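You operate a simulated robot arm through the tools that you are given. There is no shell and no other tool.

You run a simulated robot arm. Do the job below in one go: nothing can be reset, and whatever is moved stays where it is left.

## Task
Put one small scoop of berry and one big scoop of lime into the steel bowl.
Fine: a scoop goes into one tub only; put both back and stand the bowl on the grey mat. Set down upright: small plain scoop, big scoop.

It is judged by the outcome, as a careful person would: the job done as asked, and still so three seconds after it is handed in. It fails if anything else is knocked over, pushed out of place, dropped, spilled or broken.

## Robot
A 7-joint arm with a two-finger parallel gripper, fixed in place. Base frame: the origin is at the foot of the arm, x ahead of it, y to its left, z up; the work surface is at about z = 84. Readings come in cm, degrees, newtons and seconds.
Its first joint turns from -149.0 to 149.0 degrees. Payload 3.43 kg.
Tool frame: the origin (TCP) lies between the finger pads and is the grasp point; the fingertips stand 3 cm ahead of it; z points along the fingers, y is the line along which they close. The gripper opens to 9.4 cm. The fingers are 2.8 cm wide and 1 cm thick; the gripper's body (5 by 9.6 cm) begins 5.5 cm behind the TCP.
Orientation is told as [roll, pitch, yaw] about the base's x, y, z axes, in that order, counted from this pose: with the fingers straight down and closing along the base's y, the tool's x points along the base's -x, its y along +y and its z along -z.

## Interface
- The arm moves only by the tool step_arm. Its argument "series" is a list of rows, each a list of 3 entries, a list of its own where there are three numbers: the shift along the tool's x, y, z in units of 40 mm (1.0 is 40 mm), then the turn, a rotation vector about the tool's x, y, z in units of 5 degrees (1.0 is 5 degrees), then the opening, from 0 (shut) to 1 (fully open). In form: [[[x, y, z], [rx, ry, rz], jaw], ...]. A call has 1 to 20 rows; each row shifts and turns the commanded pose from where the row before left it, along the tool's axes as they then stand. A call with a number of a shift or a turn outside -1 to 1 is refused whole. A row lasts 0.2 s, in which the tool goes at most 5 cm and 8.6 degrees; a call with a longer step from one row to the next is refused whole, and so is a gripper value outside its range. Where a pose cannot be reached the arm comes as near as it can. A force on the tool above 40 N (or 10 N above the force at the start of the call, whichever is more), or a blocked arm, ends the call early, and 0.2 s more pass. Each finger travels about 4.5 cm/s and halts on what it meets, pressing with about 26 N; the grip force reading is that of the motor and also rises with nothing between the fingers. The clock runs only during rows and for 0.2 s after the last one: add rows that do not move to give the fingers time. It gives the time, the measured TCP pose, the force on the tool (base axes), the opening and the grip force at its end, in the units of the frame above (readings bear some noise), with the torque about the TCP (base axes, N m) and any sound that the robot's microphone picked up.
- Cameras (640 x 400 px; columns grow to the right, rows downward): "scene" is fixed at [39.84, 49.96, 159.18]; the picture's right is [-0.91, -0.41, 0.00], its down [-0.23, 0.50, -0.84] and it looks along [0.35, -0.76, -0.55] (base axes); focal length 324 px, centre (320, 200). "wrist" rides on the gripper at [7.6, 1.4, -10.2] in the tool frame; the picture's right is [-0.18, 0.98, 0.00], its down [-0.75, -0.14, -0.64] and it looks along [-0.63, -0.12, 0.77] (tool axes); focal length 243 px, centre (320, 200). There is no depth. A picture from a camera that has moved, and an enlarged one, comes with that camera's place and axes in the base frame and with its lens.
- get_image(camera): a new picture of that camera. The clock stands still meanwhile.
- zoom(camera, box): a new picture of the part [left, top, right, bottom] of that camera's present view, enlarged. The clock stands still meanwhile.
- hand_in(): hands the job in; it is judged then, once.

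Places have to be worked out from the pictures, the camera data and where the tool is seen. Open the gripper and draw the arm clear of the work before you hand the job in, unless the task says otherwise.

The tools are called after ">>>" by a JSON object that holds its "api" and its "payload". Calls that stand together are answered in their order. step_arm: Moves the arm, as the interface text tells. Its arguments: {"type":"object","properties":{"series":{"type":"array","items":{"type":"array"}}},"required":["series"]} The other tools are called the same way: get_image (camera) takes a picture; zoom (camera, box) takes an enlarged picture of a part of a camera's view; hand_in () hands the job in.

At the start:

```text
clock: 0.0
position: [58.03, -79.82, 118.67]
orientation: [0.1, 0.0, -0.1]
force: [0.1, -0.3, -0.3]
ft_torque: [-0.05, -0.01, 0.02]
gripper_width: 9.37
gripper_force: 0.0
```

scene: 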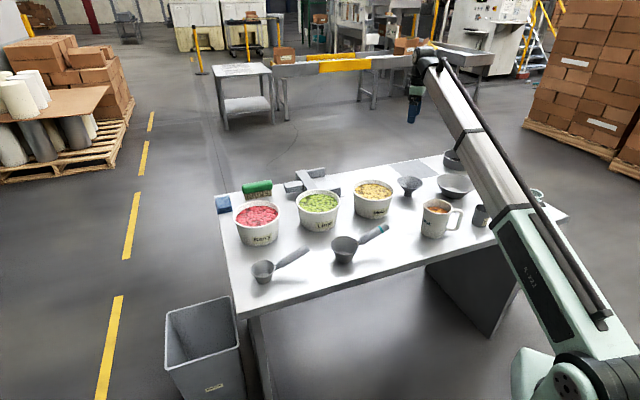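
wrist: 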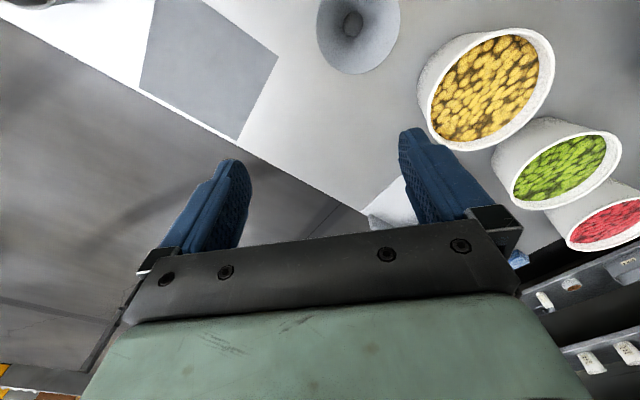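

The scene shows three tubs (berry, lime, a yellow one), scoops in front, bowls and a mug on the right. I'll zoom in for details before moving.

>>> {"api": "zoom", "payload": {"camera": "scene", "box": [200, 160, 400, 300]}}

>>> {"api": "zoom", "payload": {"camera": "scene", "box": [380, 130, 580, 260]}}

>>> {"api": "zoom", "payload": {"camera": "scene", "box": [240, 220, 400, 300]}}

>>> {"api": "zoom", "payload": {"camera": "wrist", "box": [280, 0, 640, 260]}}

```text
2.86 times, centred on (300, 230) of scene
camera zoom: at [39.84, 49.96, 159.18], right [-0.91, -0.41, 0.0], down [-0.23, 0.5, -0.84], along [0.35, -0.76, -0.55], focal length 924 px, centre (377, 114)
```

zoom: 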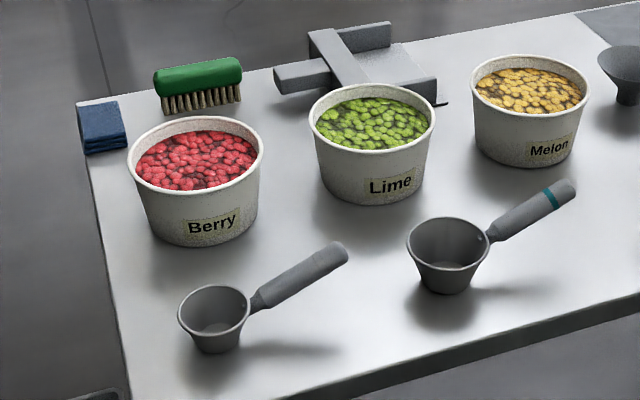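

```text
3.08 times, centred on (480, 195) of scene
camera zoom: at [39.84, 49.96, 159.18], right [-0.91, -0.41, 0.0], down [-0.23, 0.5, -0.84], along [0.35, -0.76, -0.55], focal length 996 px, centre (-172, 215)
```

zoom: 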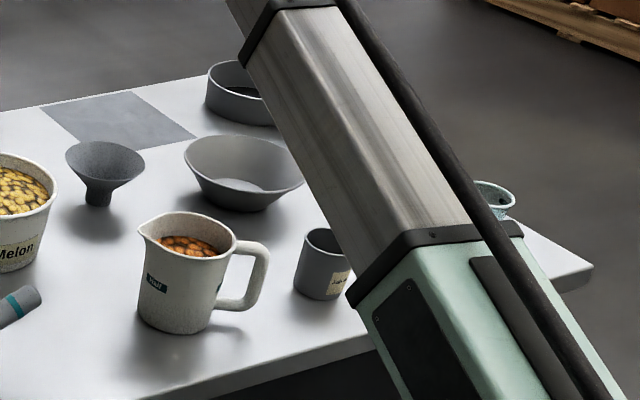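

```text
4.00 times, centred on (320, 260) of scene
camera zoom: at [39.84, 49.96, 159.18], right [-0.91, -0.41, 0.0], down [-0.23, 0.5, -0.84], along [0.35, -0.76, -0.55], focal length 1294 px, centre (320, -40)
```

zoom: 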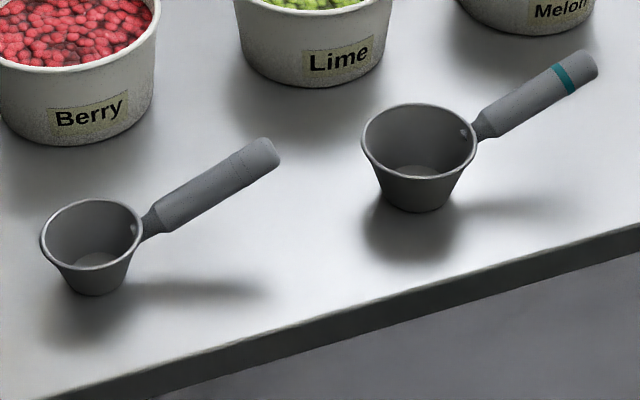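

```text
1.54 times, centred on (460, 130) of wrist
camera zoom: at [50.58, -78.43, 128.98], right [0.18, 0.98, 0.0], down [0.75, -0.14, 0.64], along [0.63, -0.12, -0.77], focal length 373 px, centre (105, 308)
```

zoom: 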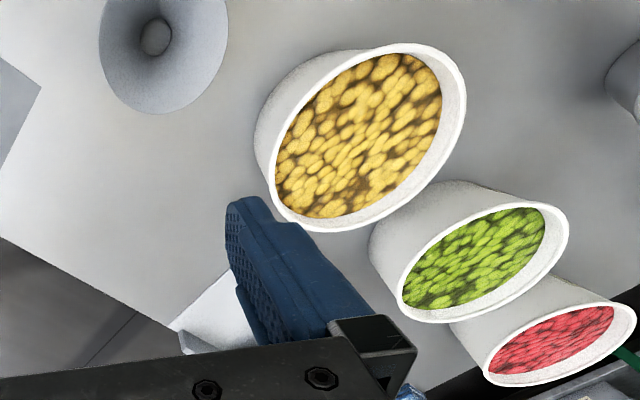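

I'll swing the arm at safe height (z≈118) over the scoops, so the wrist camera can see them from close up and the scene camera gets an unblocked view of the bowls.

>>> {"api": "step_arm", "payload": {"series": [[[-0.25, 0.9375, 0], [0, 0, 0], 1], [[-0.25, 0.9375, 0], [0, 0, 0], 1], [[-0.25, 0.9375, 0], [0, 0, 0], 1], [[-0.25, 0.9375, 0], [0, 0, 0], 1], [[-0.25, 0.9375, 0], [0, 0, 0], 1], [[-0.25, 0.9375, 0], [0, 0, 0], 1], [[-0.25, 0.9375, 0], [0, 0, 0], 1], [[-0.25, 0.9375, 0], [0, 0, 0], 1], [[-0.25, 0.9375, 0], [0, 0, 0], 1], [[-0.25, 0.9375, 0], [0, 0, 0], 1], [[-0.25, 0.9375, 0], [0, 0, 0], 1], [[-0.25, 0.9375, 0], [0, 0, 0], 1], [[-0.25, 0.9375, 0], [0, 0, 0], 1], [[-0.25, 0.9375, 0], [0, 0, 0], 1], [[-0.25, 0.9375, 0], [0, 0, 0], 1], [[-0.25, 0.9375, 0], [0, 0, 0], 1], [[0, 0, 0], [0, 0, 0], 1]]}}

>>> {"api": "get_image", "payload": {"camera": "wrist"}}

>>> {"api": "get_image", "payload": {"camera": "scene"}}

```text
clock: 2.0
position: [67.47, -47.29, 117.61]
orientation: [-0.6, -0.4, 1.1]
force: [-2.3, -11.1, -1.2]
ft_torque: [1.39, -0.46, 0.96]
gripper_width: 9.36
gripper_force: 0.0
out of reach, approached as far as the arm can: row 8, 9, 10
stopped in row 10: the force on the tool passed its limit at 70 N (the readings are from after the stop); the commanded pose is now the measured one
```

```text
taken
camera wrist: at [59.81, -45.8, 127.99], right [0.17, 0.99, -0.01], down [0.75, -0.12, 0.65], along [0.64, -0.12, -0.76], focal length 243 px, centre (320, 200)
```

wrist: 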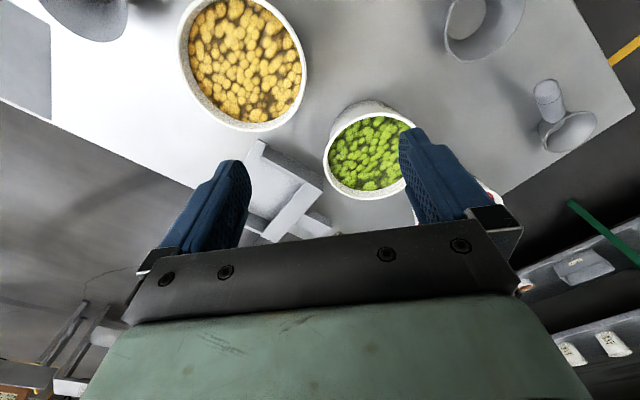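

```text
taken
```

scene: 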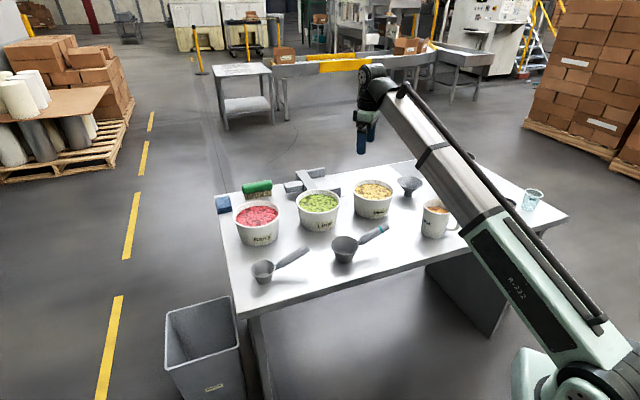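

The move stopped short at a force spike, possibly an axis limit, so I'll hold still for a moment to read the force again and check that nothing was disturbed.

>>> {"api": "step_arm", "payload": {"series": [[[0, 0, 0], [0, 0, 0], 1], [[0, 0, 0], [0, 0, 0], 1]]}}

>>> {"api": "zoom", "payload": {"camera": "scene", "box": [340, 60, 600, 260]}}

```text
clock: 2.6
position: [67.51, -47.17, 117.7]
orientation: [-0.6, -0.5, 1.0]
force: [-7.2, -19.8, -1.8]
ft_torque: [2.56, -0.97, 1.8]
gripper_width: 9.43
gripper_force: 0.1
```

```text
2.00 times, centred on (470, 160) of scene
camera zoom: at [39.84, 49.96, 159.18], right [-0.91, -0.41, 0.0], down [-0.23, 0.5, -0.84], along [0.35, -0.76, -0.55], focal length 647 px, centre (20, 280)
```

zoom: 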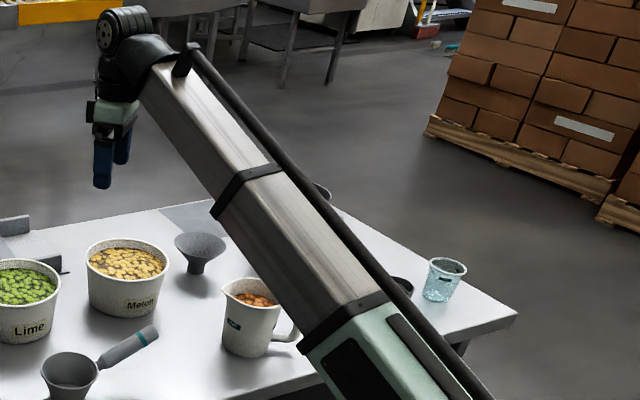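

There's still about 20 N on the tool, so the wrist or camera mount probably presses on the arm itself at this yaw. I'll back off along -y and turn the yaw positive, the direction I need anyway to straddle the handles.

>>> {"api": "step_arm", "payload": {"series": [[[0, -0.5, 0], [0, 0, 0], 1], [[0, -0.5, 0], [0, 0, 0], 1], [[0, 0, 0], [0, 0, -1], 1], [[0, 0, 0], [0, 0, -1], 1], [[0, 0, 0], [0, 0, 0], 1]]}}

```text
clock: 3.8
position: [67.52, -51.2, 117.87]
orientation: [-0.6, -0.2, 11.0]
force: [0.0, 1.0, 1.4]
ft_torque: [0.01, 0.02, 0.01]
gripper_width: 9.42
gripper_force: 0.0
```

The force is clear now and the yaw responds well. I'll turn on to yaw ≈60° in place so the fingers can straddle the handles.

>>> {"api": "step_arm", "payload": {"series": [[[0, 0, 0], [0, 0, -1], 1], [[0, 0, 0], [0, 0, -1], 1], [[0, 0, 0], [0, 0, -1], 1], [[0, 0, 0], [0, 0, -1], 1], [[0, 0, 0], [0, 0, -1], 1], [[0, 0, 0], [0, 0, -1], 1], [[0, 0, 0], [0, 0, -1], 1], [[0, 0, 0], [0, 0, -1], 1], [[0, 0, 0], [0, 0, -1], 1], [[0, 0, 0], [0, 0, -0.8], 1], [[0, 0, 0], [0, 0, 0], 1]]}}

>>> {"api": "get_image", "payload": {"camera": "wrist"}}

```text
clock: 6.2
position: [67.45, -51.09, 117.7]
orientation: [-0.7, 0.3, 60.0]
force: [0.1, -0.1, 0.1]
ft_torque: [-0.03, 0.03, 0.0]
gripper_width: 9.4
gripper_force: 0.0
```

```text
taken
camera wrist: at [62.41, -56.87, 128.06], right [-0.76, 0.65, -0.01], down [0.49, 0.59, 0.64], along [0.42, 0.48, -0.77], focal length 243 px, centre (320, 200)
```

wrist: 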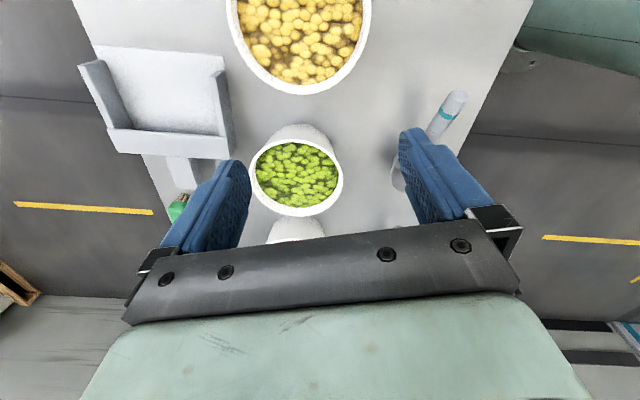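

The small scoop lies further towards +y. I'll shift there at the same height to look straight at it.

>>> {"api": "step_arm", "payload": {"series": [[[-0.75, 0.27, 0], [0, 0, 0], 1], [[-0.75, 0.27, 0], [0, 0, 0], 1], [[-0.75, 0.27, 0], [0, 0, 0], 1], [[-0.75, 0.27, 0], [0, 0, 0], 1], [[-0.75, 0.27, 0], [0, 0, 0], 1], [[-0.75, 0.27, 0], [0, 0, 0], 1], [[-0.75, 0.27, 0], [0, 0, 0], 1], [[-0.75, 0.27, 0], [0, 0, 0], 1], [[0, 0, 0], [0, 0, 0], 1]]}}

>>> {"api": "get_image", "payload": {"camera": "wrist"}}

>>> {"api": "get_image", "payload": {"camera": "scene"}}

```text
clock: 8.2
position: [73.04, -26.42, 116.07]
orientation: [-1.3, 0.2, 59.8]
force: [0.7, -0.9, 0.7]
ft_torque: [0.01, 0.01, 0.02]
gripper_width: 9.39
gripper_force: 0.0
out of reach, approached as far as the arm can: row 4, 5, 6, 7, 8
```

```text
taken
camera wrist: at [67.85, -32.16, 126.35], right [-0.76, 0.65, -0.02], down [0.49, 0.59, 0.64], along [0.43, 0.48, -0.77], focal length 243 px, centre (320, 200)
```

wrist: 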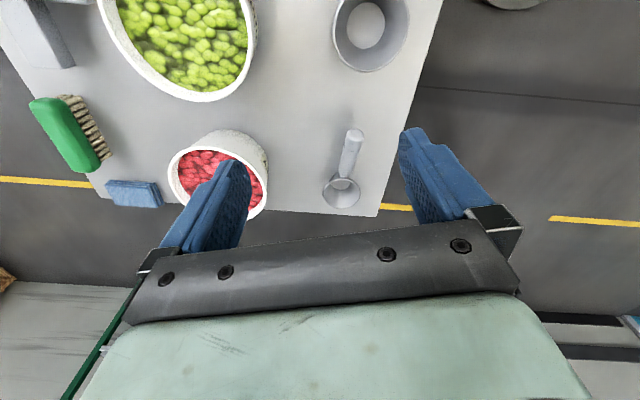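

```text
taken
```

scene: 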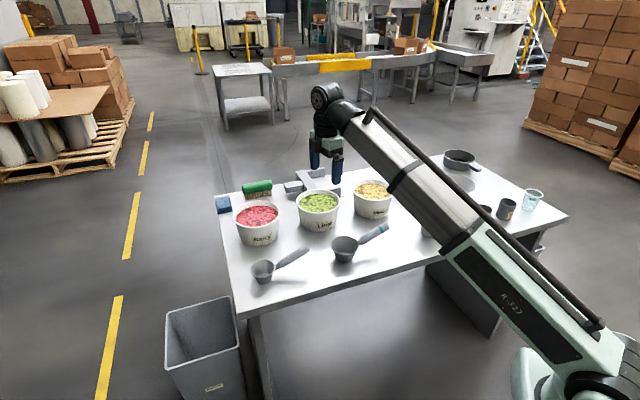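

From here both scoops are visible from the other side. I'll zoom in on them to measure the handle heights.

>>> {"api": "zoom", "payload": {"camera": "wrist", "box": [290, 100, 410, 220]}}

>>> {"api": "zoom", "payload": {"camera": "scene", "box": [380, 120, 580, 260]}}

>>> {"api": "zoom", "payload": {"camera": "scene", "box": [230, 220, 350, 300]}}

```text
3.33 times, centred on (350, 160) of wrist
camera zoom: at [67.85, -32.16, 126.35], right [-0.76, 0.65, -0.02], down [0.49, 0.59, 0.64], along [0.43, 0.48, -0.77], focal length 809 px, centre (220, 333)
```

zoom: 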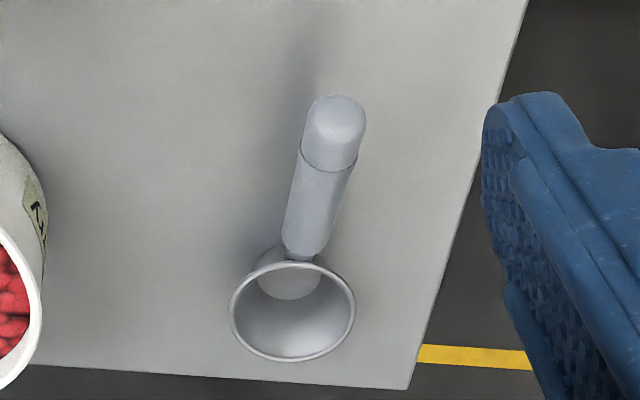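

```text
2.86 times, centred on (480, 190) of scene
camera zoom: at [39.84, 49.96, 159.18], right [-0.91, -0.41, 0.0], down [-0.23, 0.5, -0.84], along [0.35, -0.76, -0.55], focal length 924 px, centre (-137, 229)
```

zoom: 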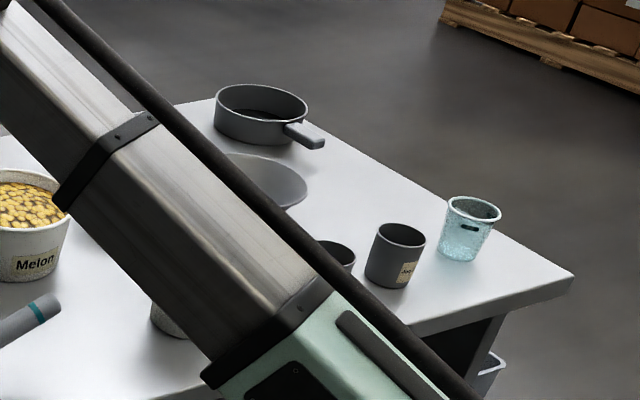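

```text
5.00 times, centred on (290, 260) of scene
camera zoom: at [39.84, 49.96, 159.18], right [-0.91, -0.41, 0.0], down [-0.23, 0.5, -0.84], along [0.35, -0.76, -0.55], focal length 1618 px, centre (470, -100)
```

zoom: 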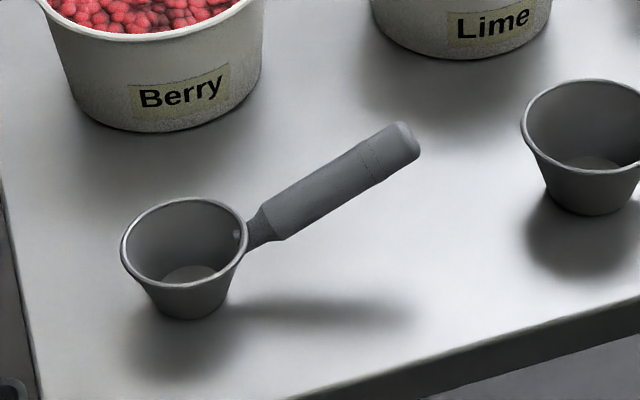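

Triangulating the two views puts the small cup centre at about (84,-7), with the rim near z=89. The handle rises about 20° to a tip near (74.5,-17,92), so the heading is about 48°. I'll descend to a pre-grasp pose, turn to that heading and lean the tool towards the cup.

>>> {"api": "step_arm", "payload": {"series": [[[-0.355, 0.186, 0.75], [0, 0, 0], 1], [[-0.355, 0.186, 0.75], [0, 0, 0], 1], [[-0.355, 0.186, 0.75], [0, 0, 0], 1], [[-0.355, 0.186, 0.75], [0, 0, 0], 1], [[-0.355, 0.186, 0.75], [0, 0, 0], 1], [[0, 0, 0], [0, 0, 1], 1], [[0, 0, 0], [0, 0, 1], 1], [[0, 0, 0], [0, 0, 0.4], 1], [[0, 0, 0], [0, 0, 0], 1]]}}

>>> {"api": "get_image", "payload": {"camera": "wrist"}}

>>> {"api": "get_image", "payload": {"camera": "scene"}}

```text
clock: 10.2
position: [73.28, -18.74, 100.71]
orientation: [-0.7, 0.1, 47.9]
force: [0.1, 0.2, 0.8]
ft_torque: [0.0, 0.01, -0.01]
gripper_width: 9.39
gripper_force: 0.1
```

```text
taken
camera wrist: at [67.2, -23.21, 111.07], right [-0.61, 0.8, -0.01], down [0.61, 0.47, 0.64], along [0.52, 0.38, -0.77], focal length 243 px, centre (320, 200)
```

wrist: 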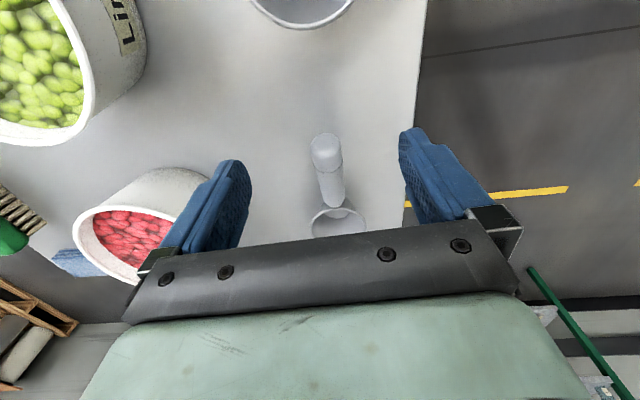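

```text
taken
```

scene: 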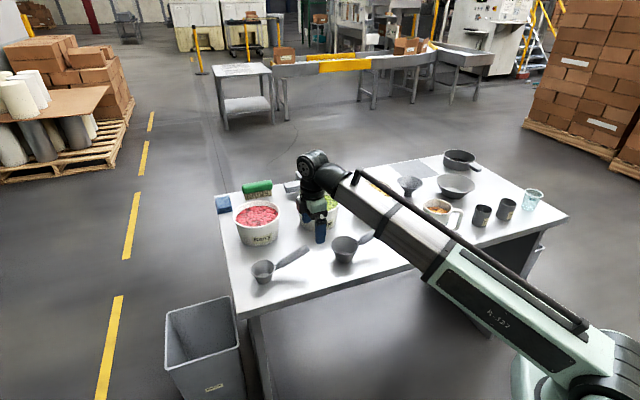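

The pose was reached with no contact. I'll zoom both cameras for a finer handle fix, and for the bowl and mat area, which is now unobstructed.

>>> {"api": "zoom", "payload": {"camera": "wrist", "box": [270, 110, 390, 240]}}

>>> {"api": "zoom", "payload": {"camera": "scene", "box": [380, 130, 560, 250]}}

>>> {"api": "zoom", "payload": {"camera": "scene", "box": [230, 180, 390, 300]}}

```text
3.08 times, centred on (330, 175) of wrist
camera zoom: at [67.2, -23.21, 111.07], right [-0.61, 0.8, -0.01], down [0.61, 0.47, 0.64], along [0.52, 0.38, -0.77], focal length 746 px, centre (289, 277)
```

zoom: 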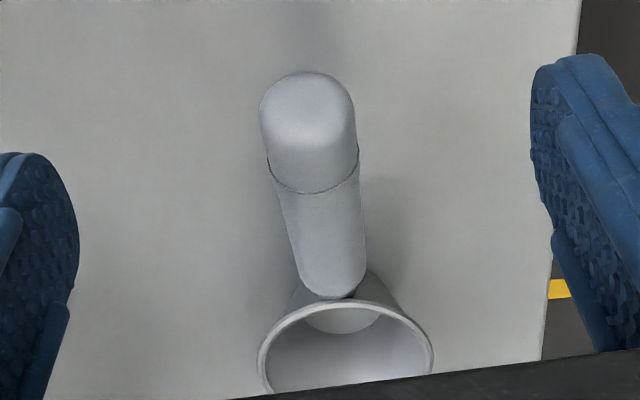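

```text
3.33 times, centred on (470, 190) of scene
camera zoom: at [39.84, 49.96, 159.18], right [-0.91, -0.41, 0.0], down [-0.23, 0.5, -0.84], along [0.35, -0.76, -0.55], focal length 1078 px, centre (-180, 233)
```

zoom: 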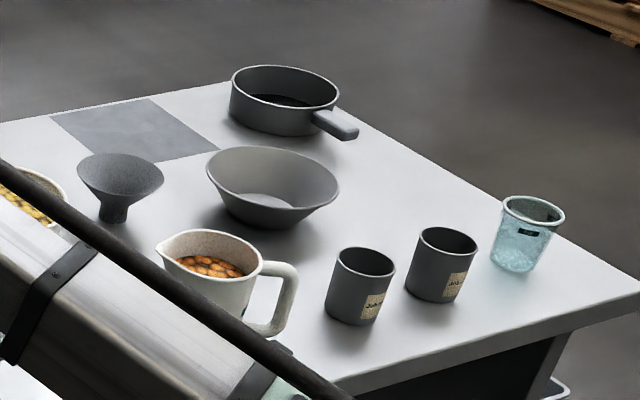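

```text
3.33 times, centred on (310, 240) of scene
camera zoom: at [39.84, 49.96, 159.18], right [-0.91, -0.41, 0.0], down [-0.23, 0.5, -0.84], along [0.35, -0.76, -0.55], focal length 1078 px, centre (353, 67)
```

zoom: 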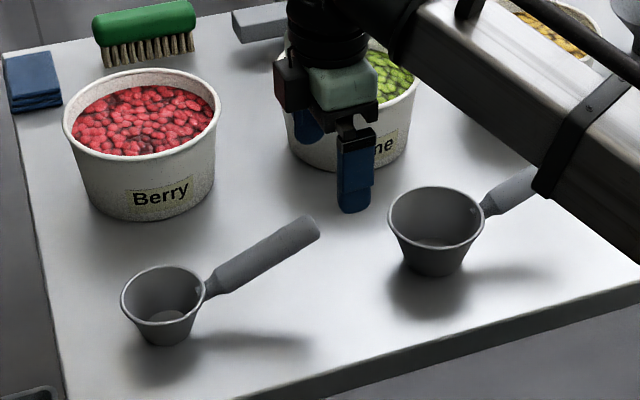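

Bowl is at about (36,-82), rim z≈90, rim radius ≈8.5. The mat centre is about (56.5,-99.5). I'll place the empty bowl on the mat first, since that can't spill anything, so I lift and travel that way at z≈109, clear of everything (tallest is about 96).

>>> {"api": "step_arm", "payload": {"series": [[[0, 0, -1], [0, 0, 0], 1], [[0, 0, -1], [0, 0, 0], 1], [[0.9, -0.077, 0], [0, 0, 0], 0.7], [[0.9, -0.077, 0], [0, 0, 0], 0.6], [[0.9, -0.077, 0], [0, 0, 0], 0.6], [[0.9, -0.077, 0], [0, 0, 0], 0.6], [[0.9, -0.077, 0], [0, 0, 0], 0.6], [[0.9, -0.077, 0], [0, 0, 0], 0.6], [[0.9, -0.077, 0], [0, 0, 0], 0.6], [[0.9, -0.077, 0], [0, 0, 0], 0.6], [[0.9, -0.077, 0], [0, 0, 0], 0.6], [[0.9, -0.077, 0], [0, 0, 0], 0.6], [[0.9, -0.077, 0], [0, 0, 0], 0.6], [[0.9, -0.077, 0], [0, 0, 0], 0.6], [[0, 0, 0], [0, 0, 0], 0.6]]}}

```text
clock: 13.4
position: [47.05, -53.36, 108.8]
orientation: [-0.7, 0.1, 47.8]
force: [-0.5, -0.9, 0.1]
ft_torque: [0.01, 0.03, 0.01]
gripper_width: 5.63
gripper_force: 0.1
```

Clean travel so far at z=108.8. I'll continue to the far side of the bowl, then turn to yaw ≈24° to view it along its tangent.

>>> {"api": "step_arm", "payload": {"series": [[[0.927, -0.08, 0], [0, 0, 0], 0.6], [[0.927, -0.08, 0], [0, 0, 0], 0.6], [[0.927, -0.08, 0], [0, 0, 0], 0.6], [[0.927, -0.08, 0], [0, 0, 0], 0.6], [[0.927, -0.08, 0], [0, 0, 0], 0.6], [[0.927, -0.08, 0], [0, 0, 0], 0.6], [[0.927, -0.08, 0], [0, 0, 0], 0.6], [[0.927, -0.08, 0], [0, 0, 0], 0.6], [[0.927, -0.08, 0], [0, 0, 0], 0.6], [[0.927, -0.08, 0], [0, 0, 0], 0.6], [[0.927, -0.08, 0], [0, 0, 0], 0.6], [[0.927, -0.08, 0], [0, 0, 0], 0.6], [[0, 0, 0], [0, 0, 1], 0.6], [[0, 0, 0], [0, 0, 1], 0.6], [[0, 0, 0], [0, 0, 1], 0.6], [[0, 0, 0], [0, 0, 1], 0.6], [[0, 0, 0], [0, 0, 0.8], 0.6], [[0, 0, 0], [0, 0, 0], 0.6]]}}

>>> {"api": "get_image", "payload": {"camera": "wrist"}}

>>> {"api": "get_image", "payload": {"camera": "scene"}}

```text
clock: 17.2
position: [20.1, -88.75, 108.9]
orientation: [-0.7, -0.2, 23.8]
force: [0.3, -0.2, -0.8]
ft_torque: [0.03, 0.01, 0.01]
gripper_width: 5.65
gripper_force: 0.1
```

```text
taken
camera wrist: at [12.51, -90.43, 119.24], right [-0.23, 0.97, -0.01], down [0.74, 0.18, 0.65], along [0.63, 0.14, -0.76], focal length 243 px, centre (320, 200)
```

wrist: 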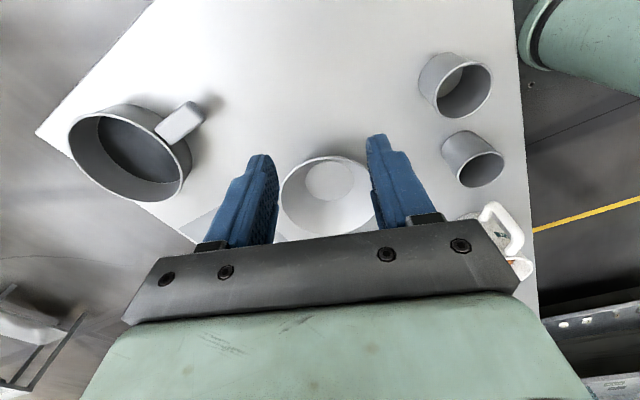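

```text
taken
```

scene: 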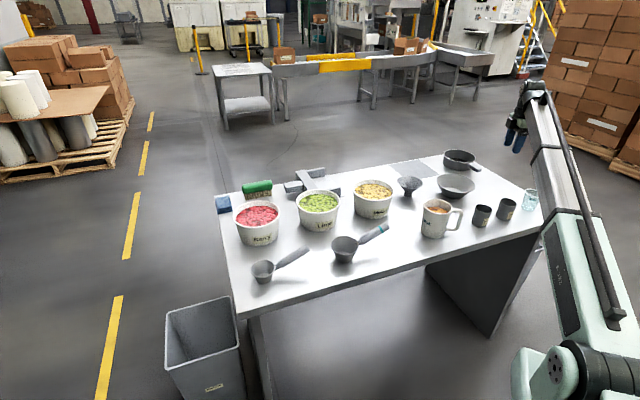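

I'll zoom for exact bowl, pan and mat positions from both cameras.

>>> {"api": "zoom", "payload": {"camera": "wrist", "box": [250, 130, 410, 250]}}

>>> {"api": "zoom", "payload": {"camera": "scene", "box": [390, 140, 550, 250]}}

```text
3.33 times, centred on (330, 190) of wrist
camera zoom: at [12.51, -90.43, 119.24], right [-0.23, 0.97, -0.01], down [0.74, 0.18, 0.65], along [0.63, 0.14, -0.76], focal length 809 px, centre (287, 233)
```

zoom: 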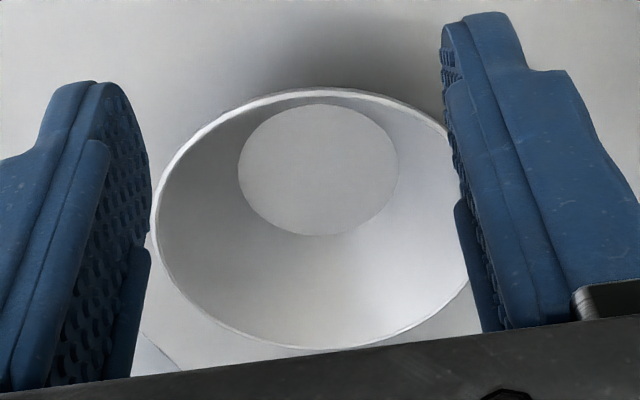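

```text
3.64 times, centred on (470, 195) of scene
camera zoom: at [39.84, 49.96, 159.18], right [-0.91, -0.41, 0.0], down [-0.23, 0.5, -0.84], along [0.35, -0.76, -0.55], focal length 1177 px, centre (-226, 218)
```

zoom: 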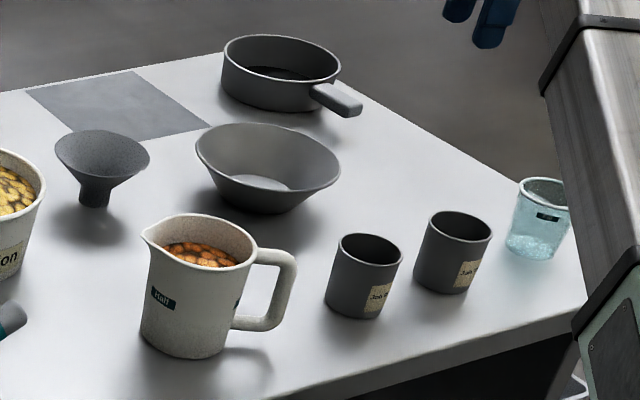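

Cross-checking both cameras: bowl centre ≈(36.5,-83.4), rim z≈88.9, walls sloping about 40°. I'll turn to yaw 15° and tilt the tool 40° outward so the fingers run parallel to the near wall, then move above that near rim.

>>> {"api": "step_arm", "payload": {"series": [[[0, 0, 0], [0, 0, 0.88], 0.36], [[0, 0, 0], [0, 0, 0.88], 0.36], [[0, 0, 0], [1, 0, 0], 0.36], [[0, 0, 0], [1, 0, 0], 0.36], [[0, 0, 0], [1, 0, 0], 0.36], [[0, 0, 0], [1, 0, 0], 0.36], [[0, 0, 0], [1, 0, 0], 0.36], [[0, 0, 0], [1, 0, 0], 0.36], [[0, 0, 0], [1, 0, 0], 0.36], [[0, 0, 0], [1, 0, 0], 0.36], [[-0.614, 0.719, -0.012], [0, 0, 0], 0.36], [[-0.614, 0.719, -0.012], [0, 0, 0], 0.36], [[-0.614, 0.719, -0.012], [0, 0, 0], 0.36], [[-0.614, 0.719, -0.012], [0, 0, 0], 0.36], [[-0.614, 0.719, -0.012], [0, 0, 0], 0.36], [[-0.614, 0.719, -0.012], [0, 0, 0], 0.36], [[-0.614, 0.719, -0.012], [0, 0, 0], 0.36], [[0, 0, 0], [0, 0, 0], 0.36]]}}

>>> {"api": "get_image", "payload": {"camera": "wrist"}}

>>> {"api": "zoom", "payload": {"camera": "scene", "box": [380, 90, 580, 250]}}

```text
clock: 21.0
position: [32.66, -69.34, 96.01]
orientation: [-40.7, -0.4, 15.1]
force: [0.1, -0.5, 0.3]
ft_torque: [-0.02, -0.03, -0.02]
gripper_width: 3.37
gripper_force: 0.0
```

```text
taken
camera wrist: at [23.33, -63.76, 102.98], right [-0.01, 0.77, -0.64], down [0.64, 0.5, 0.58], along [0.77, -0.4, -0.5], focal length 243 px, centre (320, 200)
```

wrist: 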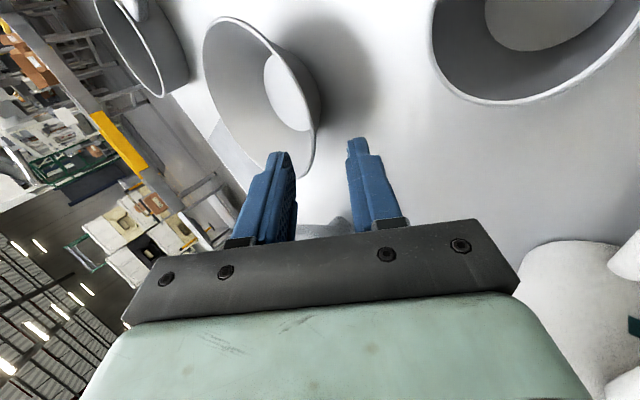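

```text
2.50 times, centred on (480, 170) of scene
camera zoom: at [39.84, 49.96, 159.18], right [-0.91, -0.41, 0.0], down [-0.23, 0.5, -0.84], along [0.35, -0.76, -0.55], focal length 809 px, centre (-80, 275)
```

zoom: 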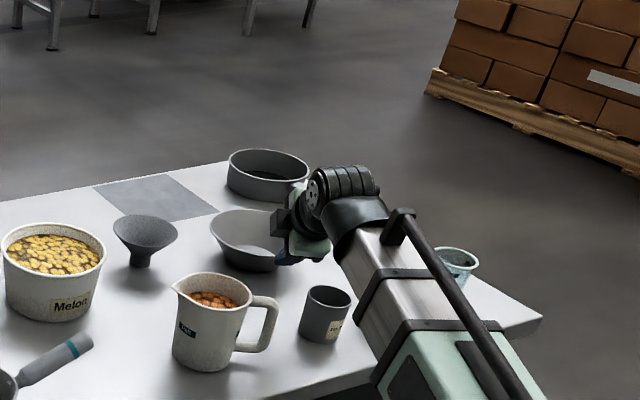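

I'm above the near side. I'll zoom the wrist view to check how the finger gap lines up with the near rim.

>>> {"api": "zoom", "payload": {"camera": "wrist", "box": [190, 0, 430, 250]}}

```text
1.60 times, centred on (310, 125) of wrist
camera zoom: at [23.33, -63.76, 102.98], right [-0.01, 0.77, -0.64], down [0.64, 0.5, 0.58], along [0.77, -0.4, -0.5], focal length 388 px, centre (336, 320)
```

zoom: 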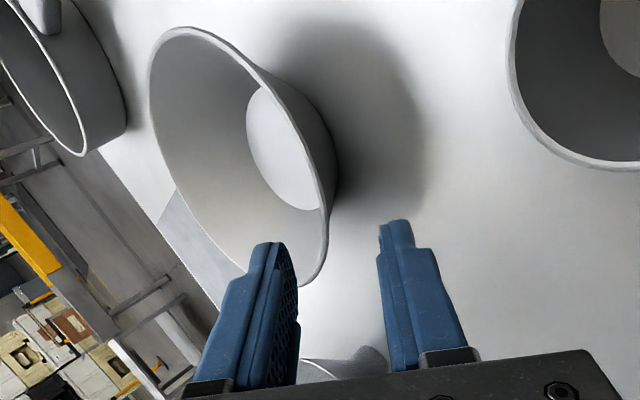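

The near rim lies about 0.9 cm further out than the gap centre. I'll shift -0.9 cm along tool y, advance 6.5 cm along the fingers and look again.

>>> {"api": "step_arm", "payload": {"series": [[[0, -0.225, 0], [0, 0, 0], 0.36], [[0, 0, 0.4], [0, 0, 0], 0.36], [[0, 0, 0.4], [0, 0, 0], 0.36], [[0, 0, 0.4], [0, 0, 0], 0.36], [[0, 0, 0.425], [0, 0, 0], 0.36], [[0, 0, 0], [0, 0, 0], 0.36]]}}

>>> {"api": "zoom", "payload": {"camera": "wrist", "box": [190, 0, 430, 250]}}

>>> {"api": "zoom", "payload": {"camera": "scene", "box": [420, 130, 540, 230]}}

```text
clock: 22.4
position: [33.92, -73.8, 91.76]
orientation: [-40.7, -0.3, 15.1]
force: [-0.5, 0.2, 0.5]
ft_torque: [-0.01, -0.01, -0.01]
gripper_width: 3.37
gripper_force: 0.0
```

```text
1.60 times, centred on (310, 125) of wrist
camera zoom: at [24.7, -68.27, 98.57], right [-0.01, 0.77, -0.64], down [0.64, 0.5, 0.58], along [0.77, -0.4, -0.5], focal length 388 px, centre (336, 320)
```

zoom: 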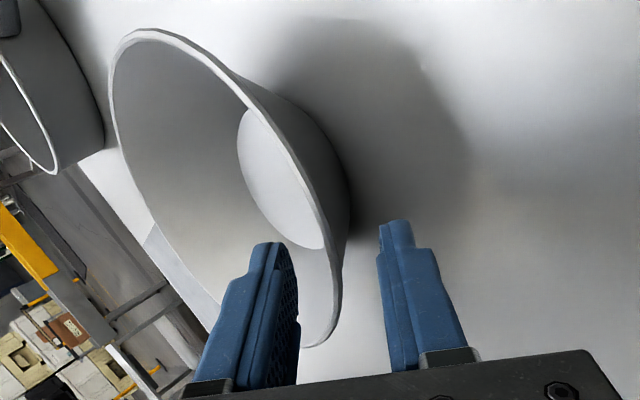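

```text
4.00 times, centred on (480, 180) of scene
camera zoom: at [39.84, 49.96, 159.18], right [-0.91, -0.41, 0.0], down [-0.23, 0.5, -0.84], along [0.35, -0.76, -0.55], focal length 1294 px, centre (-320, 280)
```

zoom: 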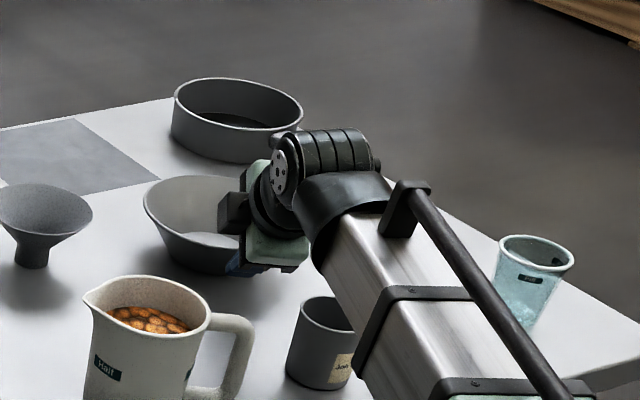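

The near wall sits between the fingers. I'll advance 2.5 cm more and recheck.

>>> {"api": "step_arm", "payload": {"series": [[[0, 0, 0.2], [0, 0, 0], 0.36], [[0, 0, 0.2], [0, 0, 0], 0.36], [[0, 0, 0.225], [0, 0, 0], 0.36], [[0, 0, 0], [0, 0, 0], 0.36]]}}

>>> {"api": "zoom", "payload": {"camera": "wrist", "box": [190, 0, 430, 250]}}

```text
clock: 23.4
position: [34.59, -75.61, 89.85]
orientation: [-40.8, -0.4, 15.1]
force: [0.4, -0.4, -0.4]
ft_torque: [0.0, 0.02, -0.01]
gripper_width: 3.39
gripper_force: 0.1
```

```text
1.60 times, centred on (310, 125) of wrist
camera zoom: at [25.21, -70.0, 96.77], right [-0.01, 0.77, -0.64], down [0.64, 0.5, 0.58], along [0.77, -0.4, -0.5], focal length 388 px, centre (336, 320)
```

zoom: 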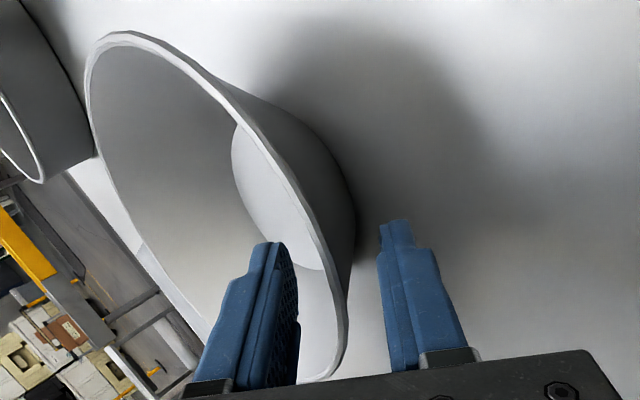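

The fingers straddle the near wall about 2.5 cm deep. Closing now.

>>> {"api": "step_arm", "payload": {"series": [[[0, 0, 0], [0, 0, 0], 0.2], [[0, 0, 0], [0, 0, 0], 0.1], [[0, 0, 0], [0, 0, 0], 0.0], [[0, 0, 0], [0, 0, 0], 0.0], [[0, 0, 0], [0, 0, 0], 0.0], [[0, 0, 0], [0, 0, 0], 0.0]]}}

>>> {"api": "zoom", "payload": {"camera": "wrist", "box": [190, 0, 430, 250]}}

>>> {"api": "zoom", "payload": {"camera": "scene", "box": [380, 130, 540, 230]}}

```text
clock: 24.8
position: [34.48, -75.57, 89.99]
orientation: [-40.7, -0.3, 15.2]
force: [0.8, -0.9, 4.6]
ft_torque: [-0.23, 0.05, 0.02]
gripper_width: 0.2
gripper_force: 26.5
```

```text
1.60 times, centred on (310, 125) of wrist
camera zoom: at [25.21, -70.0, 96.8], right [-0.01, 0.77, -0.64], down [0.64, 0.5, 0.58], along [0.77, -0.4, -0.5], focal length 388 px, centre (336, 320)
```

zoom: 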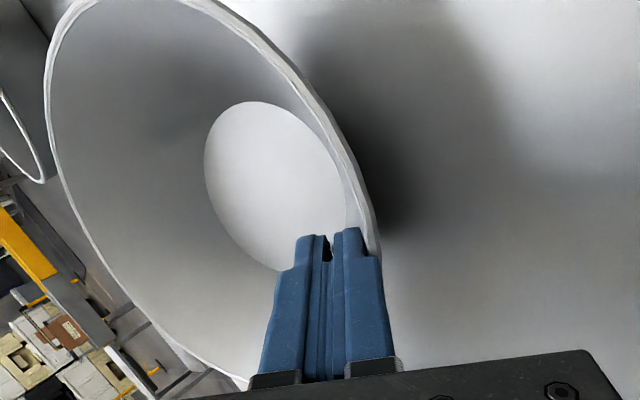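

```text
4.00 times, centred on (460, 180) of scene
camera zoom: at [39.84, 49.96, 159.18], right [-0.91, -0.41, 0.0], down [-0.23, 0.5, -0.84], along [0.35, -0.76, -0.55], focal length 1294 px, centre (-240, 280)
```

zoom: 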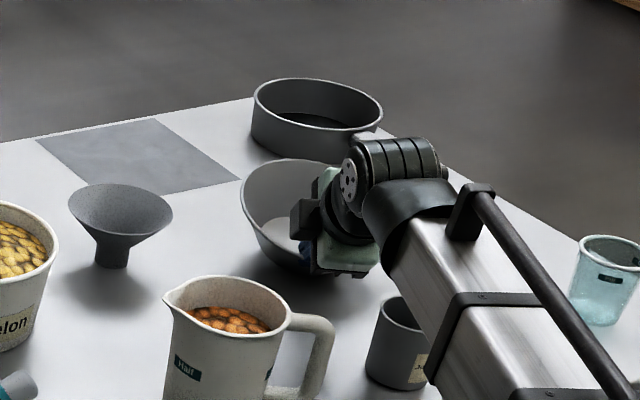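

The bowl seems to have shifted or tilted as the fingers closed, and the width reads 0.2. I'll look closely at the contact before lifting anything.

>>> {"api": "zoom", "payload": {"camera": "wrist", "box": [280, 110, 380, 250]}}

>>> {"api": "zoom", "payload": {"camera": "scene", "box": [435, 150, 505, 210]}}

>>> {"api": "get_image", "payload": {"camera": "wrist"}}

```text
2.86 times, centred on (330, 180) of wrist
camera zoom: at [25.21, -70.0, 96.8], right [-0.01, 0.77, -0.64], down [0.64, 0.5, 0.58], along [0.77, -0.4, -0.5], focal length 693 px, centre (291, 257)
```

zoom: 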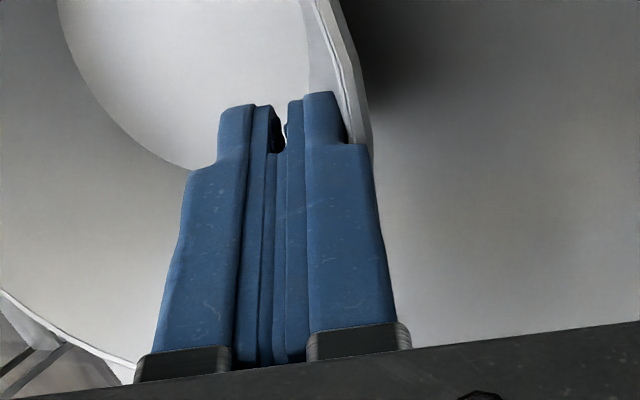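

```text
6.67 times, centred on (470, 180) of scene
camera zoom: at [39.84, 49.96, 159.18], right [-0.91, -0.41, 0.0], down [-0.23, 0.5, -0.84], along [0.35, -0.76, -0.55], focal length 2157 px, centre (-680, 333)
```

zoom: 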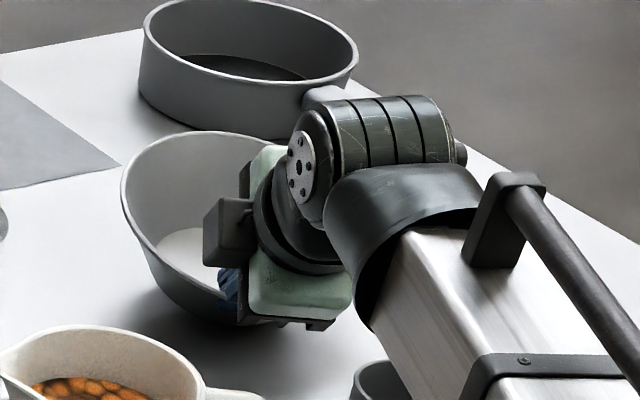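

```text
taken
camera wrist: at [25.21, -70.0, 96.8], right [-0.01, 0.77, -0.64], down [0.64, 0.5, 0.58], along [0.77, -0.4, -0.5], focal length 243 px, centre (320, 200)
```

wrist: 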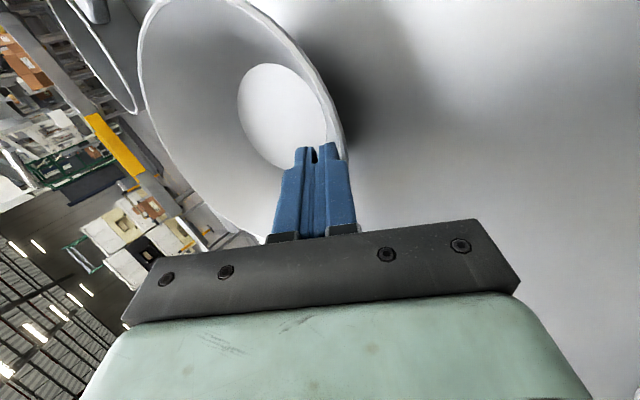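

The bowl is clearly tipped towards the gripper, so the clamp isn't flush. I'll open again gently and see how the bowl settles before re-gripping.

>>> {"api": "step_arm", "payload": {"series": [[[0, 0, 0], [0, 0, 0], 0.06], [[0, 0, 0], [0, 0, 0], 0.12], [[0, 0, 0], [0, 0, 0], 0.18], [[0, 0, 0], [0, 0, 0], 0.25], [[0, 0, 0], [0, 0, 0], 0.32], [[0, 0, 0], [0, 0, 0], 0.32]]}}

>>> {"api": "get_image", "payload": {"camera": "wrist"}}

>>> {"api": "zoom", "payload": {"camera": "scene", "box": [425, 140, 505, 210]}}

```text
clock: 26.2
position: [34.51, -75.58, 89.91]
orientation: [-40.7, -0.4, 15.1]
force: [0.6, -0.6, 0.3]
ft_torque: [0.01, 0.03, -0.01]
gripper_width: 3.0
gripper_force: 0.0
```

```text
taken
camera wrist: at [25.21, -70.0, 96.78], right [-0.01, 0.77, -0.64], down [0.64, 0.5, 0.58], along [0.77, -0.4, -0.5], focal length 243 px, centre (320, 200)
```

wrist: 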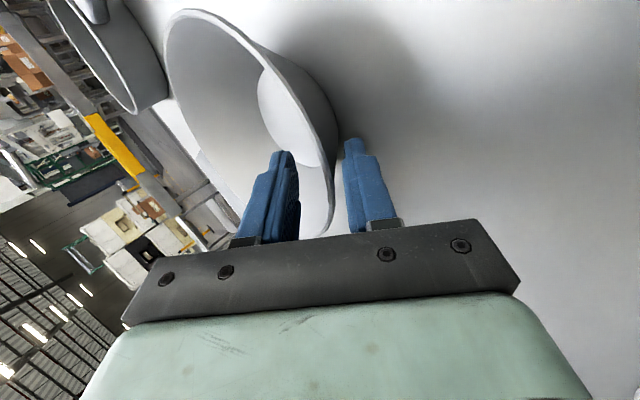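

```text
5.71 times, centred on (465, 175) of scene
camera zoom: at [39.84, 49.96, 159.18], right [-0.91, -0.41, 0.0], down [-0.23, 0.5, -0.84], along [0.35, -0.76, -0.55], focal length 1849 px, centre (-509, 343)
```

zoom: 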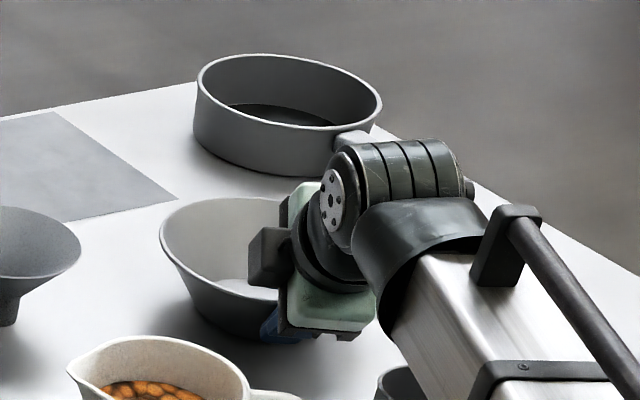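

The bowl settled back flat, practically in its original spot. The wall sat about 0.75 cm off the gap centre towards the outer finger, so I'll centre on it and close again in small steps.

>>> {"api": "step_arm", "payload": {"series": [[[0, 0.1, 0], [0, 0, 0], 0.32], [[0, 0.08, 0], [0, 0, 0], 0.32], [[0, 0, 0.05], [0, 0, 0], 0.25], [[0, 0, 0], [0, 0, 0], 0.18], [[0, 0, 0], [0, 0, 0], 0.12], [[0, 0, 0], [0, 0, 0], 0.08], [[0, 0, 0], [0, 0, 0], 0.04], [[0, 0, 0], [0, 0, 0], 0.0], [[0, 0, 0], [0, 0, 0], 0.0], [[0, 0, 0], [0, 0, 0], 0.0]]}}

>>> {"api": "get_image", "payload": {"camera": "wrist"}}

>>> {"api": "zoom", "payload": {"camera": "scene", "box": [425, 140, 505, 210]}}

```text
clock: 28.4
position: [34.29, -75.11, 89.37]
orientation: [-40.6, -0.3, 15.1]
force: [-0.7, -1.1, 6.3]
ft_torque: [-0.28, 0.08, 0.0]
gripper_width: 0.59
gripper_force: 26.5
```

```text
taken
camera wrist: at [25.04, -69.59, 96.19], right [-0.01, 0.77, -0.64], down [0.64, 0.5, 0.58], along [0.77, -0.4, -0.5], focal length 243 px, centre (320, 200)
```

wrist: 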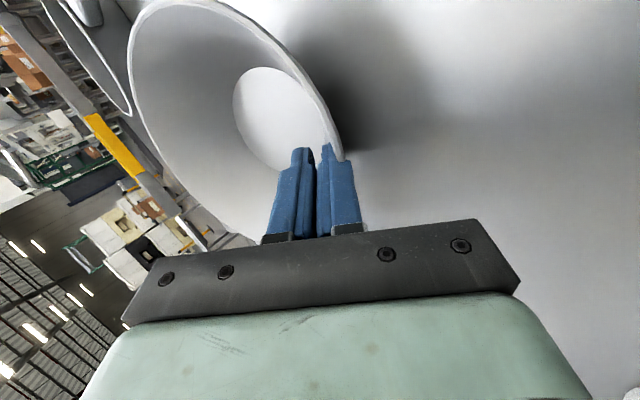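

```text
5.71 times, centred on (465, 175) of scene
camera zoom: at [39.84, 49.96, 159.18], right [-0.91, -0.41, 0.0], down [-0.23, 0.5, -0.84], along [0.35, -0.76, -0.55], focal length 1849 px, centre (-509, 343)
```

zoom: 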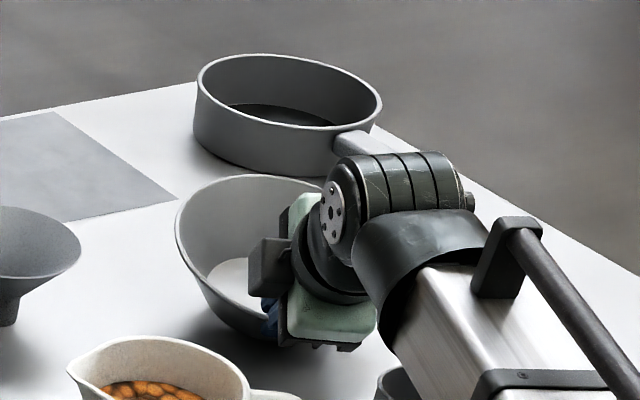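

The grip reads firm (26 N) with the bowl tipped slightly towards me. I'll do a tiny 1.5 cm test lift straight up to see whether it is really held and how it hangs.

>>> {"api": "step_arm", "payload": {"series": [[[0, -0.082, -0.095], [0, 0, 0], 0.0], [[0, -0.082, -0.095], [0, 0, 0], 0.0], [[0, -0.082, -0.095], [0, 0, 0], 0.0], [[0, 0, 0], [0, 0, 0], 0.0], [[0, 0, 0], [0, 0, 0], 0.0]]}}

>>> {"api": "get_image", "payload": {"camera": "wrist"}}

>>> {"api": "zoom", "payload": {"camera": "scene", "box": [425, 140, 505, 210]}}

```text
clock: 29.6
position: [34.4, -75.14, 90.73]
orientation: [-40.8, -0.3, 15.2]
force: [-0.4, 0.6, -0.4]
ft_torque: [0.08, 0.0, 0.0]
gripper_width: 0.57
gripper_force: 25.3
```

```text
taken
camera wrist: at [25.07, -69.67, 97.64], right [-0.01, 0.77, -0.64], down [0.64, 0.5, 0.58], along [0.77, -0.4, -0.5], focal length 243 px, centre (320, 200)
```

wrist: 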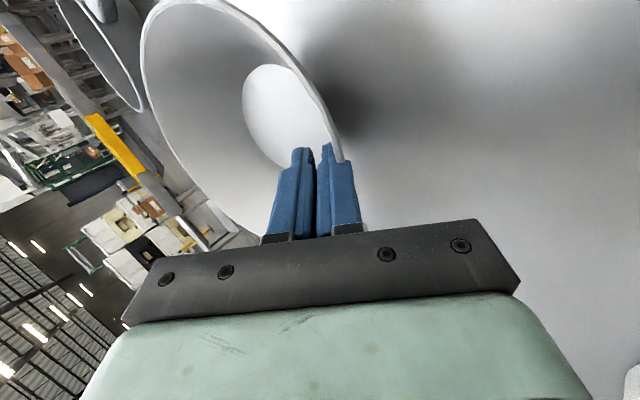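

```text
5.71 times, centred on (465, 175) of scene
camera zoom: at [39.84, 49.96, 159.18], right [-0.91, -0.41, 0.0], down [-0.23, 0.5, -0.84], along [0.35, -0.76, -0.55], focal length 1849 px, centre (-509, 343)
```

zoom: 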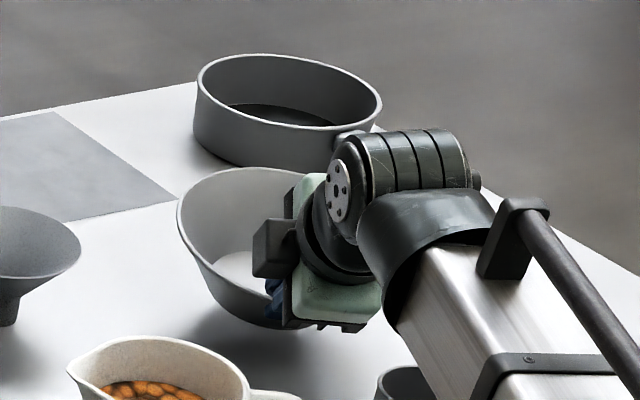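

The bowl is following the hand, with no load left pressing on the table. I'll lift 2.5 cm more and check that it stays put in the fingers.

>>> {"api": "step_arm", "payload": {"series": [[[0, -0.135, -0.158], [0, 0, 0], 0.0], [[0, -0.135, -0.158], [0, 0, 0], 0.0], [[0, -0.135, -0.158], [0, 0, 0], 0.0], [[0, 0, 0], [0, 0, 0], 0.0], [[0, 0, 0], [0, 0, 0], 0.0]]}}

>>> {"api": "get_image", "payload": {"camera": "wrist"}}

>>> {"api": "zoom", "payload": {"camera": "scene", "box": [425, 140, 505, 210]}}

```text
clock: 30.8
position: [34.32, -74.98, 93.34]
orientation: [-40.7, -0.3, 15.2]
force: [-0.2, 0.4, -0.9]
ft_torque: [0.13, 0.02, 0.02]
gripper_width: 0.2
gripper_force: 25.9
```

```text
taken
camera wrist: at [25.08, -69.58, 100.16], right [-0.01, 0.77, -0.64], down [0.64, 0.5, 0.58], along [0.77, -0.4, -0.5], focal length 243 px, centre (320, 200)
```

wrist: 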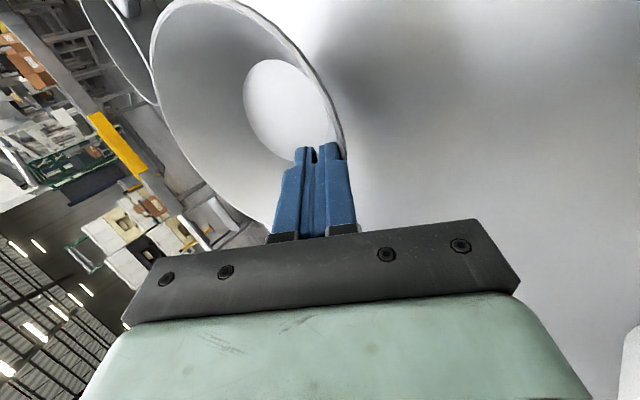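

```text
5.71 times, centred on (465, 175) of scene
camera zoom: at [39.84, 49.96, 159.18], right [-0.91, -0.41, 0.0], down [-0.23, 0.5, -0.84], along [0.35, -0.76, -0.55], focal length 1849 px, centre (-509, 343)
```

zoom: 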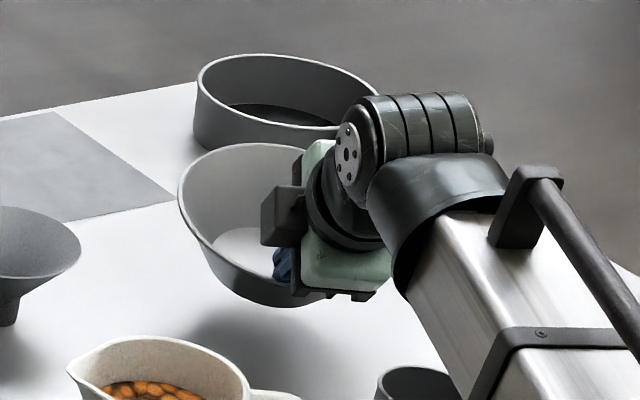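

The bowl is held flush and free of the table, tilted about 15° towards the gripper. I'll lift 4 cm more and rotate the tool back about 15° so the bowl hangs level.

>>> {"api": "step_arm", "payload": {"series": [[[0, -0.217, -0.253], [0, 0, 0], 0.0], [[0, -0.217, -0.253], [0, 0, 0], 0.0], [[0, -0.217, -0.253], [0, 0, 0], 0.0], [[0, 0, 0], [-0.75, 0, 0], 0.0], [[0, 0, 0], [-0.75, 0, 0], 0.0], [[0, 0, 0], [-0.75, 0, 0], 0.0], [[0, 0, 0], [-0.75, 0, 0], 0.0], [[0, 0, 0], [0, 0, 0], 0.0], [[0, 0, 0], [0, 0, 0], 0.0]]}}

>>> {"api": "get_image", "payload": {"camera": "wrist"}}

>>> {"api": "zoom", "payload": {"camera": "scene", "box": [415, 130, 515, 210]}}

```text
clock: 32.8
position: [34.25, -75.27, 97.29]
orientation: [-25.6, -0.3, 15.1]
force: [0.8, -0.4, -2.3]
ft_torque: [0.06, 0.05, 0.03]
gripper_width: 0.18
gripper_force: 25.7
```

```text
taken
camera wrist: at [25.52, -71.65, 105.9], right [-0.05, 0.9, -0.42], down [0.69, 0.34, 0.64], along [0.73, -0.26, -0.64], focal length 243 px, centre (320, 200)
```

wrist: 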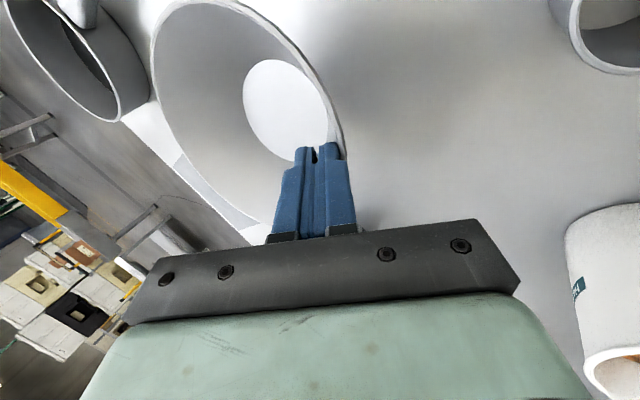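

```text
5.00 times, centred on (465, 170) of scene
camera zoom: at [39.84, 49.96, 159.18], right [-0.91, -0.41, 0.0], down [-0.23, 0.5, -0.84], along [0.35, -0.76, -0.55], focal length 1618 px, centre (-405, 350)
```

zoom: 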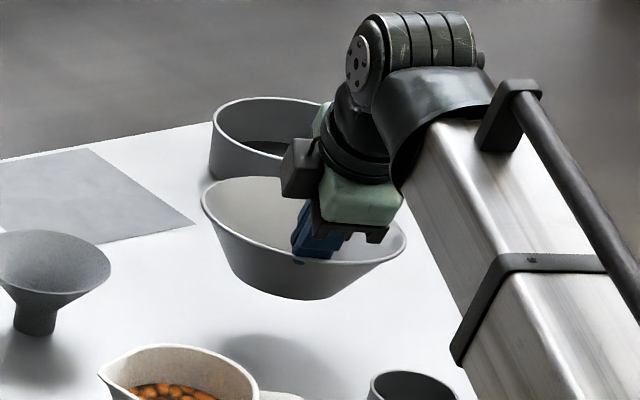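

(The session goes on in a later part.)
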